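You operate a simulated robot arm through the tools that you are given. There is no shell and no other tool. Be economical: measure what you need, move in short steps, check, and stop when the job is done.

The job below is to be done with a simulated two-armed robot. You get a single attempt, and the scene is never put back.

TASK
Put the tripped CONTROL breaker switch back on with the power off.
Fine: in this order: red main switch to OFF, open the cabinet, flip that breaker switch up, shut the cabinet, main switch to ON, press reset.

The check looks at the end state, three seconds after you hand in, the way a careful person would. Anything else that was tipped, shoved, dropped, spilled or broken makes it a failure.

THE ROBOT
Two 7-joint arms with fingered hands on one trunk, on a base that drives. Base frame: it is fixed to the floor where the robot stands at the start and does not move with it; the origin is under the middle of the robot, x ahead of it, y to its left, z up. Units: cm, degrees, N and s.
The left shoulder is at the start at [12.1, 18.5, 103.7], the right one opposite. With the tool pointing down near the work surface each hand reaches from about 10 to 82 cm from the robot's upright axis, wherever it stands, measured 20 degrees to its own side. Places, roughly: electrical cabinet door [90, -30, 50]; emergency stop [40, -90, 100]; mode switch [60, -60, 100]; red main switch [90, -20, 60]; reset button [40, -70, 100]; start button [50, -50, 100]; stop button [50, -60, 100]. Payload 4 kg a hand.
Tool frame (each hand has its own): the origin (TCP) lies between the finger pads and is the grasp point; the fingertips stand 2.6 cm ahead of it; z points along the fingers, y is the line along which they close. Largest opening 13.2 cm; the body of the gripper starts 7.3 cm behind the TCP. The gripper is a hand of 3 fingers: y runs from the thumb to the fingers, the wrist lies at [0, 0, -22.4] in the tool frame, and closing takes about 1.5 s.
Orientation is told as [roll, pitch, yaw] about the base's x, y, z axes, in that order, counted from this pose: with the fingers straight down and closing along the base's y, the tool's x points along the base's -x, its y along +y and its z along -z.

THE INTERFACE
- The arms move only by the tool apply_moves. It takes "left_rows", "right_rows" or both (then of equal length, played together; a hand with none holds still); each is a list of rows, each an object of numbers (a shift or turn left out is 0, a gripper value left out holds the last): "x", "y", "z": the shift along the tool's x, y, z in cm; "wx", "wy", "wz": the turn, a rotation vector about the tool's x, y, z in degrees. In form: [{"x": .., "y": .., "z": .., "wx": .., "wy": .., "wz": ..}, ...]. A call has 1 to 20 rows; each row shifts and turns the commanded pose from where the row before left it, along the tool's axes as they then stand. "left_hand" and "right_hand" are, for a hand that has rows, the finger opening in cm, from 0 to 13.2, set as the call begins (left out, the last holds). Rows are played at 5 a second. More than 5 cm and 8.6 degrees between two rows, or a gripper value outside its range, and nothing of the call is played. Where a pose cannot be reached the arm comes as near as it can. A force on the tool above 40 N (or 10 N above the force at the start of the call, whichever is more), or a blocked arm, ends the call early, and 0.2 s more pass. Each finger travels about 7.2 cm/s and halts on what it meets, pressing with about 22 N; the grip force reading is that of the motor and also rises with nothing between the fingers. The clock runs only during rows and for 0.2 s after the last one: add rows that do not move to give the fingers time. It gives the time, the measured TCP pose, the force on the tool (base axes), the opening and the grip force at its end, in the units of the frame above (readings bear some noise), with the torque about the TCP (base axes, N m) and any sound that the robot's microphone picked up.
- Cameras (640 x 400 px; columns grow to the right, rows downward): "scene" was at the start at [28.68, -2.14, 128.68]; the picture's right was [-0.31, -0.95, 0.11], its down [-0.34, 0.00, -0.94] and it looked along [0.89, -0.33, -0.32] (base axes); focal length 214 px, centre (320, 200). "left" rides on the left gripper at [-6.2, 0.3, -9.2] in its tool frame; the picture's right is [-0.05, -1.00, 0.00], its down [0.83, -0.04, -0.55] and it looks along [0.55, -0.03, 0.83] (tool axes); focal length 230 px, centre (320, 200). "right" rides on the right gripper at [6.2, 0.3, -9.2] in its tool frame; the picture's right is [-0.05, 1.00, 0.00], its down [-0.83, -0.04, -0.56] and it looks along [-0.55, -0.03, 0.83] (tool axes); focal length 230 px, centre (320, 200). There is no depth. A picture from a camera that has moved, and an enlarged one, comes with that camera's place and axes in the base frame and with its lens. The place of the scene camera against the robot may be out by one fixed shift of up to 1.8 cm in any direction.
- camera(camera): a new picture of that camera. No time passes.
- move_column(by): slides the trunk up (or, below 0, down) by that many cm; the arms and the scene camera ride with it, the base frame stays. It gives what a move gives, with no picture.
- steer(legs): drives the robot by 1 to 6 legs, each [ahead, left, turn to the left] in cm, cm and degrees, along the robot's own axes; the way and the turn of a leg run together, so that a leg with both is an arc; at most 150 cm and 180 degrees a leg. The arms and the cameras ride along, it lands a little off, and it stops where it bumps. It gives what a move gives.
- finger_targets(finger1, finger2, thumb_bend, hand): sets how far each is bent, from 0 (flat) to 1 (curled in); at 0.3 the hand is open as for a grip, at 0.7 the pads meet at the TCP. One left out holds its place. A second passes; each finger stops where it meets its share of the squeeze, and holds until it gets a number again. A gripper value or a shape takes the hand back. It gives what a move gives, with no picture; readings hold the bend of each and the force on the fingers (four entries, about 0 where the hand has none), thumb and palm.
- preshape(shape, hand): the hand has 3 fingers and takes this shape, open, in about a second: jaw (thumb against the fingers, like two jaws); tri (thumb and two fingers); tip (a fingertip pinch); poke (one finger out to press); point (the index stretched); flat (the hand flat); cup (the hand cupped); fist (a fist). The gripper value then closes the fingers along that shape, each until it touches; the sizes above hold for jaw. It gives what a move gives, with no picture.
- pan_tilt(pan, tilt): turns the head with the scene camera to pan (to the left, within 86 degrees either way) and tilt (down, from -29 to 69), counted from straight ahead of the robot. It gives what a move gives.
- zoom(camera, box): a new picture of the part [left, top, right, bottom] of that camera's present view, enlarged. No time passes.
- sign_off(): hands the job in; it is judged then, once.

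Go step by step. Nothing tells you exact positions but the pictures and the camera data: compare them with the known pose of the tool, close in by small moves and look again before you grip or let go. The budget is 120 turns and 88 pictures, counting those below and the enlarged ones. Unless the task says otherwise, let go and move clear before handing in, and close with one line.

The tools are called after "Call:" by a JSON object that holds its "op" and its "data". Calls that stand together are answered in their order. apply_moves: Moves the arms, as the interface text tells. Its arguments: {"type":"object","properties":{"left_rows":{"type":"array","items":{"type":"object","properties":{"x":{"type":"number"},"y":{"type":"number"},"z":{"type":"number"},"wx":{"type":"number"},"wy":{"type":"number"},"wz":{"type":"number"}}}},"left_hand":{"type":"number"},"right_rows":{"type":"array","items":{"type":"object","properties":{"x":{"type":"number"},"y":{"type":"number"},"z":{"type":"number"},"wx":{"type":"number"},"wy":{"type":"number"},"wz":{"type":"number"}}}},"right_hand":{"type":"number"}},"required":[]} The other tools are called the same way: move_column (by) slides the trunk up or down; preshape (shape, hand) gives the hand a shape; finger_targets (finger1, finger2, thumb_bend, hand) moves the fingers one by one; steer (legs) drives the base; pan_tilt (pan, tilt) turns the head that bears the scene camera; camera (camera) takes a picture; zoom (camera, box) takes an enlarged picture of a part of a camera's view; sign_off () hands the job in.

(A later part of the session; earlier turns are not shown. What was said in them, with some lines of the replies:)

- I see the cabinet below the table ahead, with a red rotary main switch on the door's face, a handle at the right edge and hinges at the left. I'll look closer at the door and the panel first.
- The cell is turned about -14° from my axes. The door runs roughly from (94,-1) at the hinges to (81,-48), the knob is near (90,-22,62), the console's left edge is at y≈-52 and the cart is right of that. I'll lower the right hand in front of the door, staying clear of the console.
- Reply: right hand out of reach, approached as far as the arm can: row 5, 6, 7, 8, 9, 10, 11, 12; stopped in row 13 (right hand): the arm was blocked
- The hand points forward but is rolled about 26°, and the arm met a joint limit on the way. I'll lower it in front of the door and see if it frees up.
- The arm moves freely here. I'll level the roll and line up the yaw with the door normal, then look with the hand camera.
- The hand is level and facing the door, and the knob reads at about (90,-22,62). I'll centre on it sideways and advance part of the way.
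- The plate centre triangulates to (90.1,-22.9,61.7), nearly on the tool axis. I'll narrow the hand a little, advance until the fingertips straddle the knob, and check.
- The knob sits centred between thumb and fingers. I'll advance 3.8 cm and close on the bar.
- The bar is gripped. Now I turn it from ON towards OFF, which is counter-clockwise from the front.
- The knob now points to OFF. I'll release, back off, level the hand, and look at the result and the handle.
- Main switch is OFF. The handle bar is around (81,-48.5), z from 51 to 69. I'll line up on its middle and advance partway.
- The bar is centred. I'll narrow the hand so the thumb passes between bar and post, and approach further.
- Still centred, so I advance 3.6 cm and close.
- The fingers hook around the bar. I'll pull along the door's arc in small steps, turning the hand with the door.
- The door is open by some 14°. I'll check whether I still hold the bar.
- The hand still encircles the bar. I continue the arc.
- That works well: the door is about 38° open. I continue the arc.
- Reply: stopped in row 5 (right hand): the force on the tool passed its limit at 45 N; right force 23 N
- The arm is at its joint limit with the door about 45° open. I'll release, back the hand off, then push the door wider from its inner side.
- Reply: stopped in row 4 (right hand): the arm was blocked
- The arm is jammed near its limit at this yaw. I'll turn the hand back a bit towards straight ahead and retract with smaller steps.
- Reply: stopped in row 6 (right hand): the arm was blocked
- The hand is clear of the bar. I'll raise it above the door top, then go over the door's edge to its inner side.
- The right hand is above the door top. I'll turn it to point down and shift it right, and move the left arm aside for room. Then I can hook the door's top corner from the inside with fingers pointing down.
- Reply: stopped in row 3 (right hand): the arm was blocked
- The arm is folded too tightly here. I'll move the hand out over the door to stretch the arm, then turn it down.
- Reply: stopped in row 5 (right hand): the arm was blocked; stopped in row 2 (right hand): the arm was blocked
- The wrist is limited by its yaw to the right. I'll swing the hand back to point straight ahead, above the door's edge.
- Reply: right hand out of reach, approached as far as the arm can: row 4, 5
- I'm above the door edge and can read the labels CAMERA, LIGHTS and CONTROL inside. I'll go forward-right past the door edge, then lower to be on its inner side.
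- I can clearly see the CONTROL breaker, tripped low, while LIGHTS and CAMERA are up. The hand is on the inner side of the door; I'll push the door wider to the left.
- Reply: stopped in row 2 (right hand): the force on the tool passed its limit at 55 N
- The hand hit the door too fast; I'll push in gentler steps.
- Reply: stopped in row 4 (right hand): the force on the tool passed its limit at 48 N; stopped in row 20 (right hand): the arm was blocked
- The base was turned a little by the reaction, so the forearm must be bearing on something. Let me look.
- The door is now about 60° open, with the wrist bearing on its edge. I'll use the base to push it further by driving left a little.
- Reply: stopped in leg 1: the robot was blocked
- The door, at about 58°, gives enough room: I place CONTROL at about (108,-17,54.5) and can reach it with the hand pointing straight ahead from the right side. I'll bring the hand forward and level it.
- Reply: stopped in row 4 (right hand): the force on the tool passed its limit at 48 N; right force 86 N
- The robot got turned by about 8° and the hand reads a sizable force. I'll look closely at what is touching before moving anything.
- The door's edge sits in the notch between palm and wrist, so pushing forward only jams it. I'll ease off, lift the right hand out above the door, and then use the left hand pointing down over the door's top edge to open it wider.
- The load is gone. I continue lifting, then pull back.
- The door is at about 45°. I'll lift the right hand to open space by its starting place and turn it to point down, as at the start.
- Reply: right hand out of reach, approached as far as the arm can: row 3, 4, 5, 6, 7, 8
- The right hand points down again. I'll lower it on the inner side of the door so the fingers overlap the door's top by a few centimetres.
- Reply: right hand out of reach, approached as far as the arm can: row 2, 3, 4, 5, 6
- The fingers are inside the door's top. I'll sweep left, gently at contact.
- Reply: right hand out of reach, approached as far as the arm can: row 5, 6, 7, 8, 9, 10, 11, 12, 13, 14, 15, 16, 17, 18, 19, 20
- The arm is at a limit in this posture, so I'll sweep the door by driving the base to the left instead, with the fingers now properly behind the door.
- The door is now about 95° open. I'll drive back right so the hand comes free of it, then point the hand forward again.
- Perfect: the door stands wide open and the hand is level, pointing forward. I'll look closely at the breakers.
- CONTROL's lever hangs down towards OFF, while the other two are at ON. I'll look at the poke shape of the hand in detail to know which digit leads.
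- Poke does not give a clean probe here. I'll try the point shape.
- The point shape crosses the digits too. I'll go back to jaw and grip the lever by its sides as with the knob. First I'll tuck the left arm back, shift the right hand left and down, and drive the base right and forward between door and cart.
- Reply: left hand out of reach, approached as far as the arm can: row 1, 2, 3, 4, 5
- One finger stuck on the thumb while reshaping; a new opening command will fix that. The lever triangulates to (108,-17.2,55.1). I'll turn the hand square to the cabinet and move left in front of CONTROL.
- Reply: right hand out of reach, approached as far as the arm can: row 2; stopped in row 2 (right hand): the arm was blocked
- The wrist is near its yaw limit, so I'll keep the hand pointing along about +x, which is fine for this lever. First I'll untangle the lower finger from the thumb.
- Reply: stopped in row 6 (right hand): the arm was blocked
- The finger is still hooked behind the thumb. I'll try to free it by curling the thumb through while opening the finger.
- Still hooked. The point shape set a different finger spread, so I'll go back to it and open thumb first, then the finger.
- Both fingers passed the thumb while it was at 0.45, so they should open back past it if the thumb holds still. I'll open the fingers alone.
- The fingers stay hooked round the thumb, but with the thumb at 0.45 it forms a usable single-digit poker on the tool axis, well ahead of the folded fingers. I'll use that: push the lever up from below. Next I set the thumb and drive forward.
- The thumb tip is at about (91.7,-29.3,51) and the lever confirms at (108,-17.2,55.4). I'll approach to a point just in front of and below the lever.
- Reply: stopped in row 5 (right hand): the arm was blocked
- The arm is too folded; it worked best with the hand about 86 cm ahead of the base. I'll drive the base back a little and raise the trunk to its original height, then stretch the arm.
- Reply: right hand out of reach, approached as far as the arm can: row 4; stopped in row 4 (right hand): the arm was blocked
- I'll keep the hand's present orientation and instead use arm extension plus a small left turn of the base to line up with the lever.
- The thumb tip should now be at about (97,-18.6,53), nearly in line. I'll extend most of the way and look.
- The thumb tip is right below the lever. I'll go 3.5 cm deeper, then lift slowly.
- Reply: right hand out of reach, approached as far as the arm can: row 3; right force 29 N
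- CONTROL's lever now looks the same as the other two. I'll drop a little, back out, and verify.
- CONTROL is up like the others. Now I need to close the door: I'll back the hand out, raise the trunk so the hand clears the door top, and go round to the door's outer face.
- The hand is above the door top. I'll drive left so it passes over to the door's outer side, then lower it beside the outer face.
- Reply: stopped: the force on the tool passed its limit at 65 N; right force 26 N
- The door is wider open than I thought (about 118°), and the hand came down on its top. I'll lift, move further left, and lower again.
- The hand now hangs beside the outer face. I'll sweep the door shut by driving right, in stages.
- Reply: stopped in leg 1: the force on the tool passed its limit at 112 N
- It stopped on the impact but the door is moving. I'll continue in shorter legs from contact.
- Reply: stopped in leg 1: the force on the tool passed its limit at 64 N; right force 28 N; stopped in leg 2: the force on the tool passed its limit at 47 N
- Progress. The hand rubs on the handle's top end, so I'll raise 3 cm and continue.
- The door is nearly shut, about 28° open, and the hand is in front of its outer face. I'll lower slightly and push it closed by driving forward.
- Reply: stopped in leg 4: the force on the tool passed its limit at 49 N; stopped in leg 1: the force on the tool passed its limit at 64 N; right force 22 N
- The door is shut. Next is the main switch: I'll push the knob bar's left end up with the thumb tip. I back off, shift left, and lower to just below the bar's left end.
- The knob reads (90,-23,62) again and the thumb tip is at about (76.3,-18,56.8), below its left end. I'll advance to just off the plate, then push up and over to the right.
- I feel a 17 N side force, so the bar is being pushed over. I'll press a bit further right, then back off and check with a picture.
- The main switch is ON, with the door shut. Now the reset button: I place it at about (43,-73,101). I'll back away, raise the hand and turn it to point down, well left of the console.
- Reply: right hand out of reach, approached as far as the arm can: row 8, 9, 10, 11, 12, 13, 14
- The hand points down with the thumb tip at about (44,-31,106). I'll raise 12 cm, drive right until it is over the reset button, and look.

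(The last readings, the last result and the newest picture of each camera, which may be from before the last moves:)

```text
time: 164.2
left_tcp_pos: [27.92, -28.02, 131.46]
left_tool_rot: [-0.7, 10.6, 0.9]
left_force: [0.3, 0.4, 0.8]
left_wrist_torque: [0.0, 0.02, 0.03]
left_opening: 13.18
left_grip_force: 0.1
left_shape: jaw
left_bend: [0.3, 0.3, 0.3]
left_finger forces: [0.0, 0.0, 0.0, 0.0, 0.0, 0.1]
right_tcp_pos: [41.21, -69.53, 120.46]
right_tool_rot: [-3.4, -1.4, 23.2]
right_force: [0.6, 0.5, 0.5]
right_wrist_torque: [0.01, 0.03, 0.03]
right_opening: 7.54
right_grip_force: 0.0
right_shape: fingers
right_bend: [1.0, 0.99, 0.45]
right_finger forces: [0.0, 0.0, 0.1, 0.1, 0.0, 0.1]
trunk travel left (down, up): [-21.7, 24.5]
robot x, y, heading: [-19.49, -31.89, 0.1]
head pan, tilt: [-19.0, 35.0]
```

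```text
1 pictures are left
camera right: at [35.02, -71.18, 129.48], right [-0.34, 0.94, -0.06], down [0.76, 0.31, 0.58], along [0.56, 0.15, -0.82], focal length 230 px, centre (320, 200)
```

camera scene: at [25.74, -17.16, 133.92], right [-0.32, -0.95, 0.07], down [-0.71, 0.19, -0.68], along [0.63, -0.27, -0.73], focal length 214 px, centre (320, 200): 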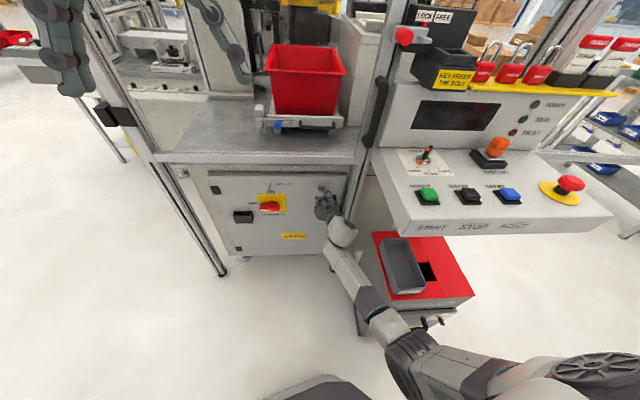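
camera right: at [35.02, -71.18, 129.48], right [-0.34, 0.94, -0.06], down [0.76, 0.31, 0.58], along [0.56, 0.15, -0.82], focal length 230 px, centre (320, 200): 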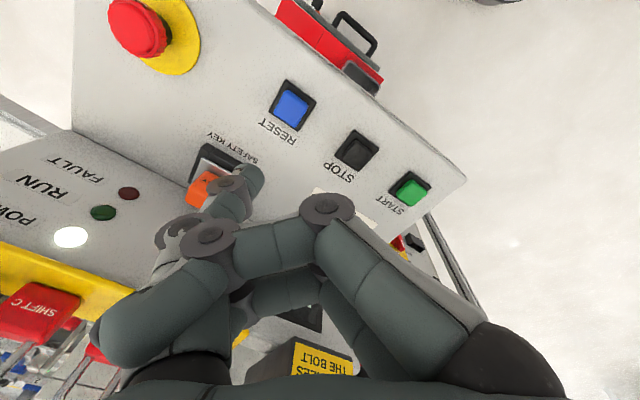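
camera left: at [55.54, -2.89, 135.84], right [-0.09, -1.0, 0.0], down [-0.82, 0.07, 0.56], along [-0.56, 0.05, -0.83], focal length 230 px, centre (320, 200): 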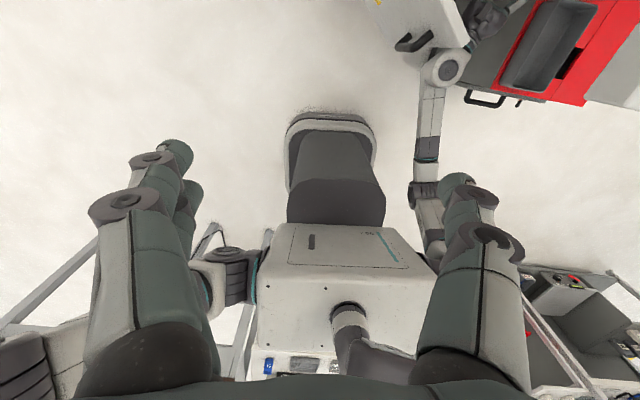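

The thumb tip sits right above the blue RESET button at (42.9,-73.5,101), about 17 cm up. I'll lower straight down with the trunk, then press gently.

Call:
{"op": "move_column", "data": {"by": -13.5}}

Call:
{"op": "apply_moves", "data": {"right_rows": [{"z": 0.5}, {"z": 0.5}, {"z": 0.5}, {"z": 0.5}, {"z": 0.4}, {"z": 0.4}, {"z": 0.4}, {"z": 0.4}]}}

```text
time: 165.9
left_tcp_pos: [27.81, -28.12, 118.11]
left_tool_rot: [-0.8, 10.6, 0.9]
left_force: [-0.4, 0.1, 0.5]
left_wrist_torque: [0.0, -0.02, 0.02]
left_opening: 13.18
left_grip_force: 0.0
left_shape: jaw
left_bend: [0.3, 0.3, 0.3]
left_finger forces: [0.0, 0.0, 0.0, 0.0, 0.0, 0.1]
right_tcp_pos: [41.15, -69.44, 107.02]
right_tool_rot: [-3.3, -1.3, 23.1]
right_force: [-0.3, 0.6, -0.3]
right_wrist_torque: [0.0, -0.03, 0.02]
right_opening: 7.53
right_grip_force: 0.1
right_shape: fingers
right_bend: [1.0, 0.99, 0.45]
right_finger forces: [0.1, 0.0, 0.0, 0.0, 0.0, 0.0]
trunk travel left (down, up): [-8.2, 38.0]
robot x, y, heading: [-19.38, -31.93, 0.1]
head pan, tilt: [-19.0, 35.0]
```

```text
time: 167.7
left_tcp_pos: [27.73, -27.96, 118.07]
left_tool_rot: [-0.6, 10.6, 0.8]
left_force: [-0.3, -0.1, -0.5]
left_wrist_torque: [0.03, 0.02, 0.0]
left_opening: 13.21
left_grip_force: 0.1
left_shape: jaw
left_bend: [0.3, 0.3, 0.3]
left_finger forces: [0.0, 0.0, 0.1, 0.0, 0.0, 0.0]
right_tcp_pos: [41.41, -69.39, 104.53]
right_tool_rot: [-4.0, -2.4, 23.2]
right_force: [-6.5, 2.9, 25.9]
right_wrist_torque: [-1.14, -0.18, -0.29]
right_opening: 7.55
right_grip_force: 12.6
right_shape: fingers
right_bend: [1.0, 0.98, 0.47]
right_finger forces: [0.0, 0.1, 0.0, 0.0, 25.7, 0.0]
trunk travel left (down, up): [-8.2, 38.0]
robot x, y, heading: [-19.16, -31.82, -0.1]
head pan, tilt: [-19.0, 35.0]
heard: click
stopped in row 8 (right hand): the force on the tool passed its limit at 42 N (the readings are from after the stop); the commanded pose is now the measured one
```

A click was heard: the reset is pressed. I'll lift off and move clear, then take a last look.

Call:
{"op": "apply_moves", "data": {"right_rows": [{"z": -1}, {"z": -2}, {"z": -2}]}}

Call:
{"op": "move_column", "data": {"by": 12}}

Call:
{"op": "steer", "data": {"legs": [[-8, 25, 0]]}}

Call:
{"op": "camera", "data": {"camera": "scene"}}

```text
time: 168.5
left_tcp_pos: [27.86, -27.98, 118.05]
left_tool_rot: [-0.7, 10.7, 0.8]
left_force: [-0.3, 1.0, -0.6]
left_wrist_torque: [0.0, 0.04, -0.01]
left_opening: 13.2
left_grip_force: 0.0
left_shape: jaw
left_bend: [0.3, 0.3, 0.3]
left_finger forces: [0.0, 0.0, 0.1, 0.1, 0.0, 0.0]
right_tcp_pos: [41.17, -69.26, 108.89]
right_tool_rot: [-3.7, -1.9, 23.2]
right_force: [0.3, 0.4, -0.3]
right_wrist_torque: [0.01, -0.02, 0.0]
right_opening: 7.55
right_grip_force: 0.0
right_shape: fingers
right_bend: [1.0, 0.98, 0.45]
right_finger forces: [0.0, 0.0, 0.1, 0.0, 0.0, 0.1]
trunk travel left (down, up): [-8.2, 38.0]
robot x, y, heading: [-19.59, -31.83, 0.3]
head pan, tilt: [-19.0, 35.0]
```

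```text
time: 170.0
left_tcp_pos: [28.02, -27.86, 129.9]
left_tool_rot: [-0.7, 10.8, 0.8]
left_force: [0.6, -0.4, -0.8]
left_wrist_torque: [0.01, -0.01, 0.0]
left_opening: 13.19
left_grip_force: 0.0
left_shape: jaw
left_bend: [0.3, 0.3, 0.3]
left_finger forces: [0.0, 0.1, 0.1, 0.0, 0.0, 0.0]
right_tcp_pos: [41.32, -69.3, 120.73]
right_tool_rot: [-3.6, -1.8, 23.2]
right_force: [-0.4, 0.3, 0.1]
right_wrist_torque: [0.02, -0.01, 0.0]
right_opening: 7.56
right_grip_force: 0.0
right_shape: fingers
right_bend: [1.0, 0.98, 0.45]
right_finger forces: [0.1, 0.0, 0.0, 0.0, 0.0, 0.0]
trunk travel left (down, up): [-20.2, 26.0]
robot x, y, heading: [-19.27, -31.95, 0.2]
head pan, tilt: [-19.0, 35.0]
```

```text
time: 171.9
left_tcp_pos: [19.86, -3.25, 130.01]
left_tool_rot: [-0.6, 10.8, 0.8]
left_force: [-0.3, 0.6, 0.3]
left_wrist_torque: [0.02, 0.01, 0.02]
left_opening: 13.17
left_grip_force: 0.0
left_shape: jaw
left_bend: [0.3, 0.3, 0.3]
left_finger forces: [0.1, 0.1, 0.0, 0.1, 0.0, 0.0]
right_tcp_pos: [33.32, -44.49, 120.87]
right_tool_rot: [-3.5, -1.9, 23.2]
right_force: [0.0, 0.6, 0.6]
right_wrist_torque: [0.0, -0.01, 0.01]
right_opening: 7.57
right_grip_force: 0.0
right_shape: fingers
right_bend: [1.0, 0.98, 0.45]
right_finger forces: [0.0, 0.1, 0.0, 0.0, 0.0, 0.0]
trunk travel left (down, up): [-20.2, 26.0]
robot x, y, heading: [-27.36, -7.15, 0.1]
head pan, tilt: [-19.0, 35.0]
```

```text
0 pictures are left
camera scene: at [-9.49, -9.07, 138.39], right [-0.32, -0.95, 0.06], down [-0.68, 0.19, -0.71], along [0.66, -0.27, -0.7], focal length 214 px, centre (320, 200)
```

scene: 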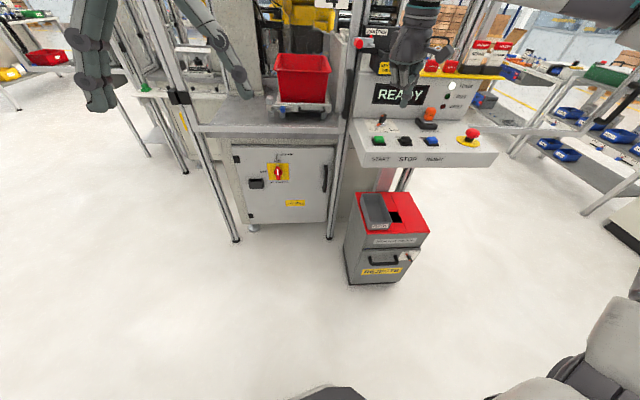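

The panel display reads READY, the cabinet is shut, the main switch is ON, and both hands are clear. I'm handing in.

Call:
{"op": "sign_off", "data": {}}

```text
The job is handed in.
```

The CONTROL breaker is back on. I did it in the order you gave: main switch OFF, cabinet opened, breaker up, cabinet shut, main switch ON, reset pressed. The panel now shows READY, and in the last picture nothing else looked moved or knocked over.
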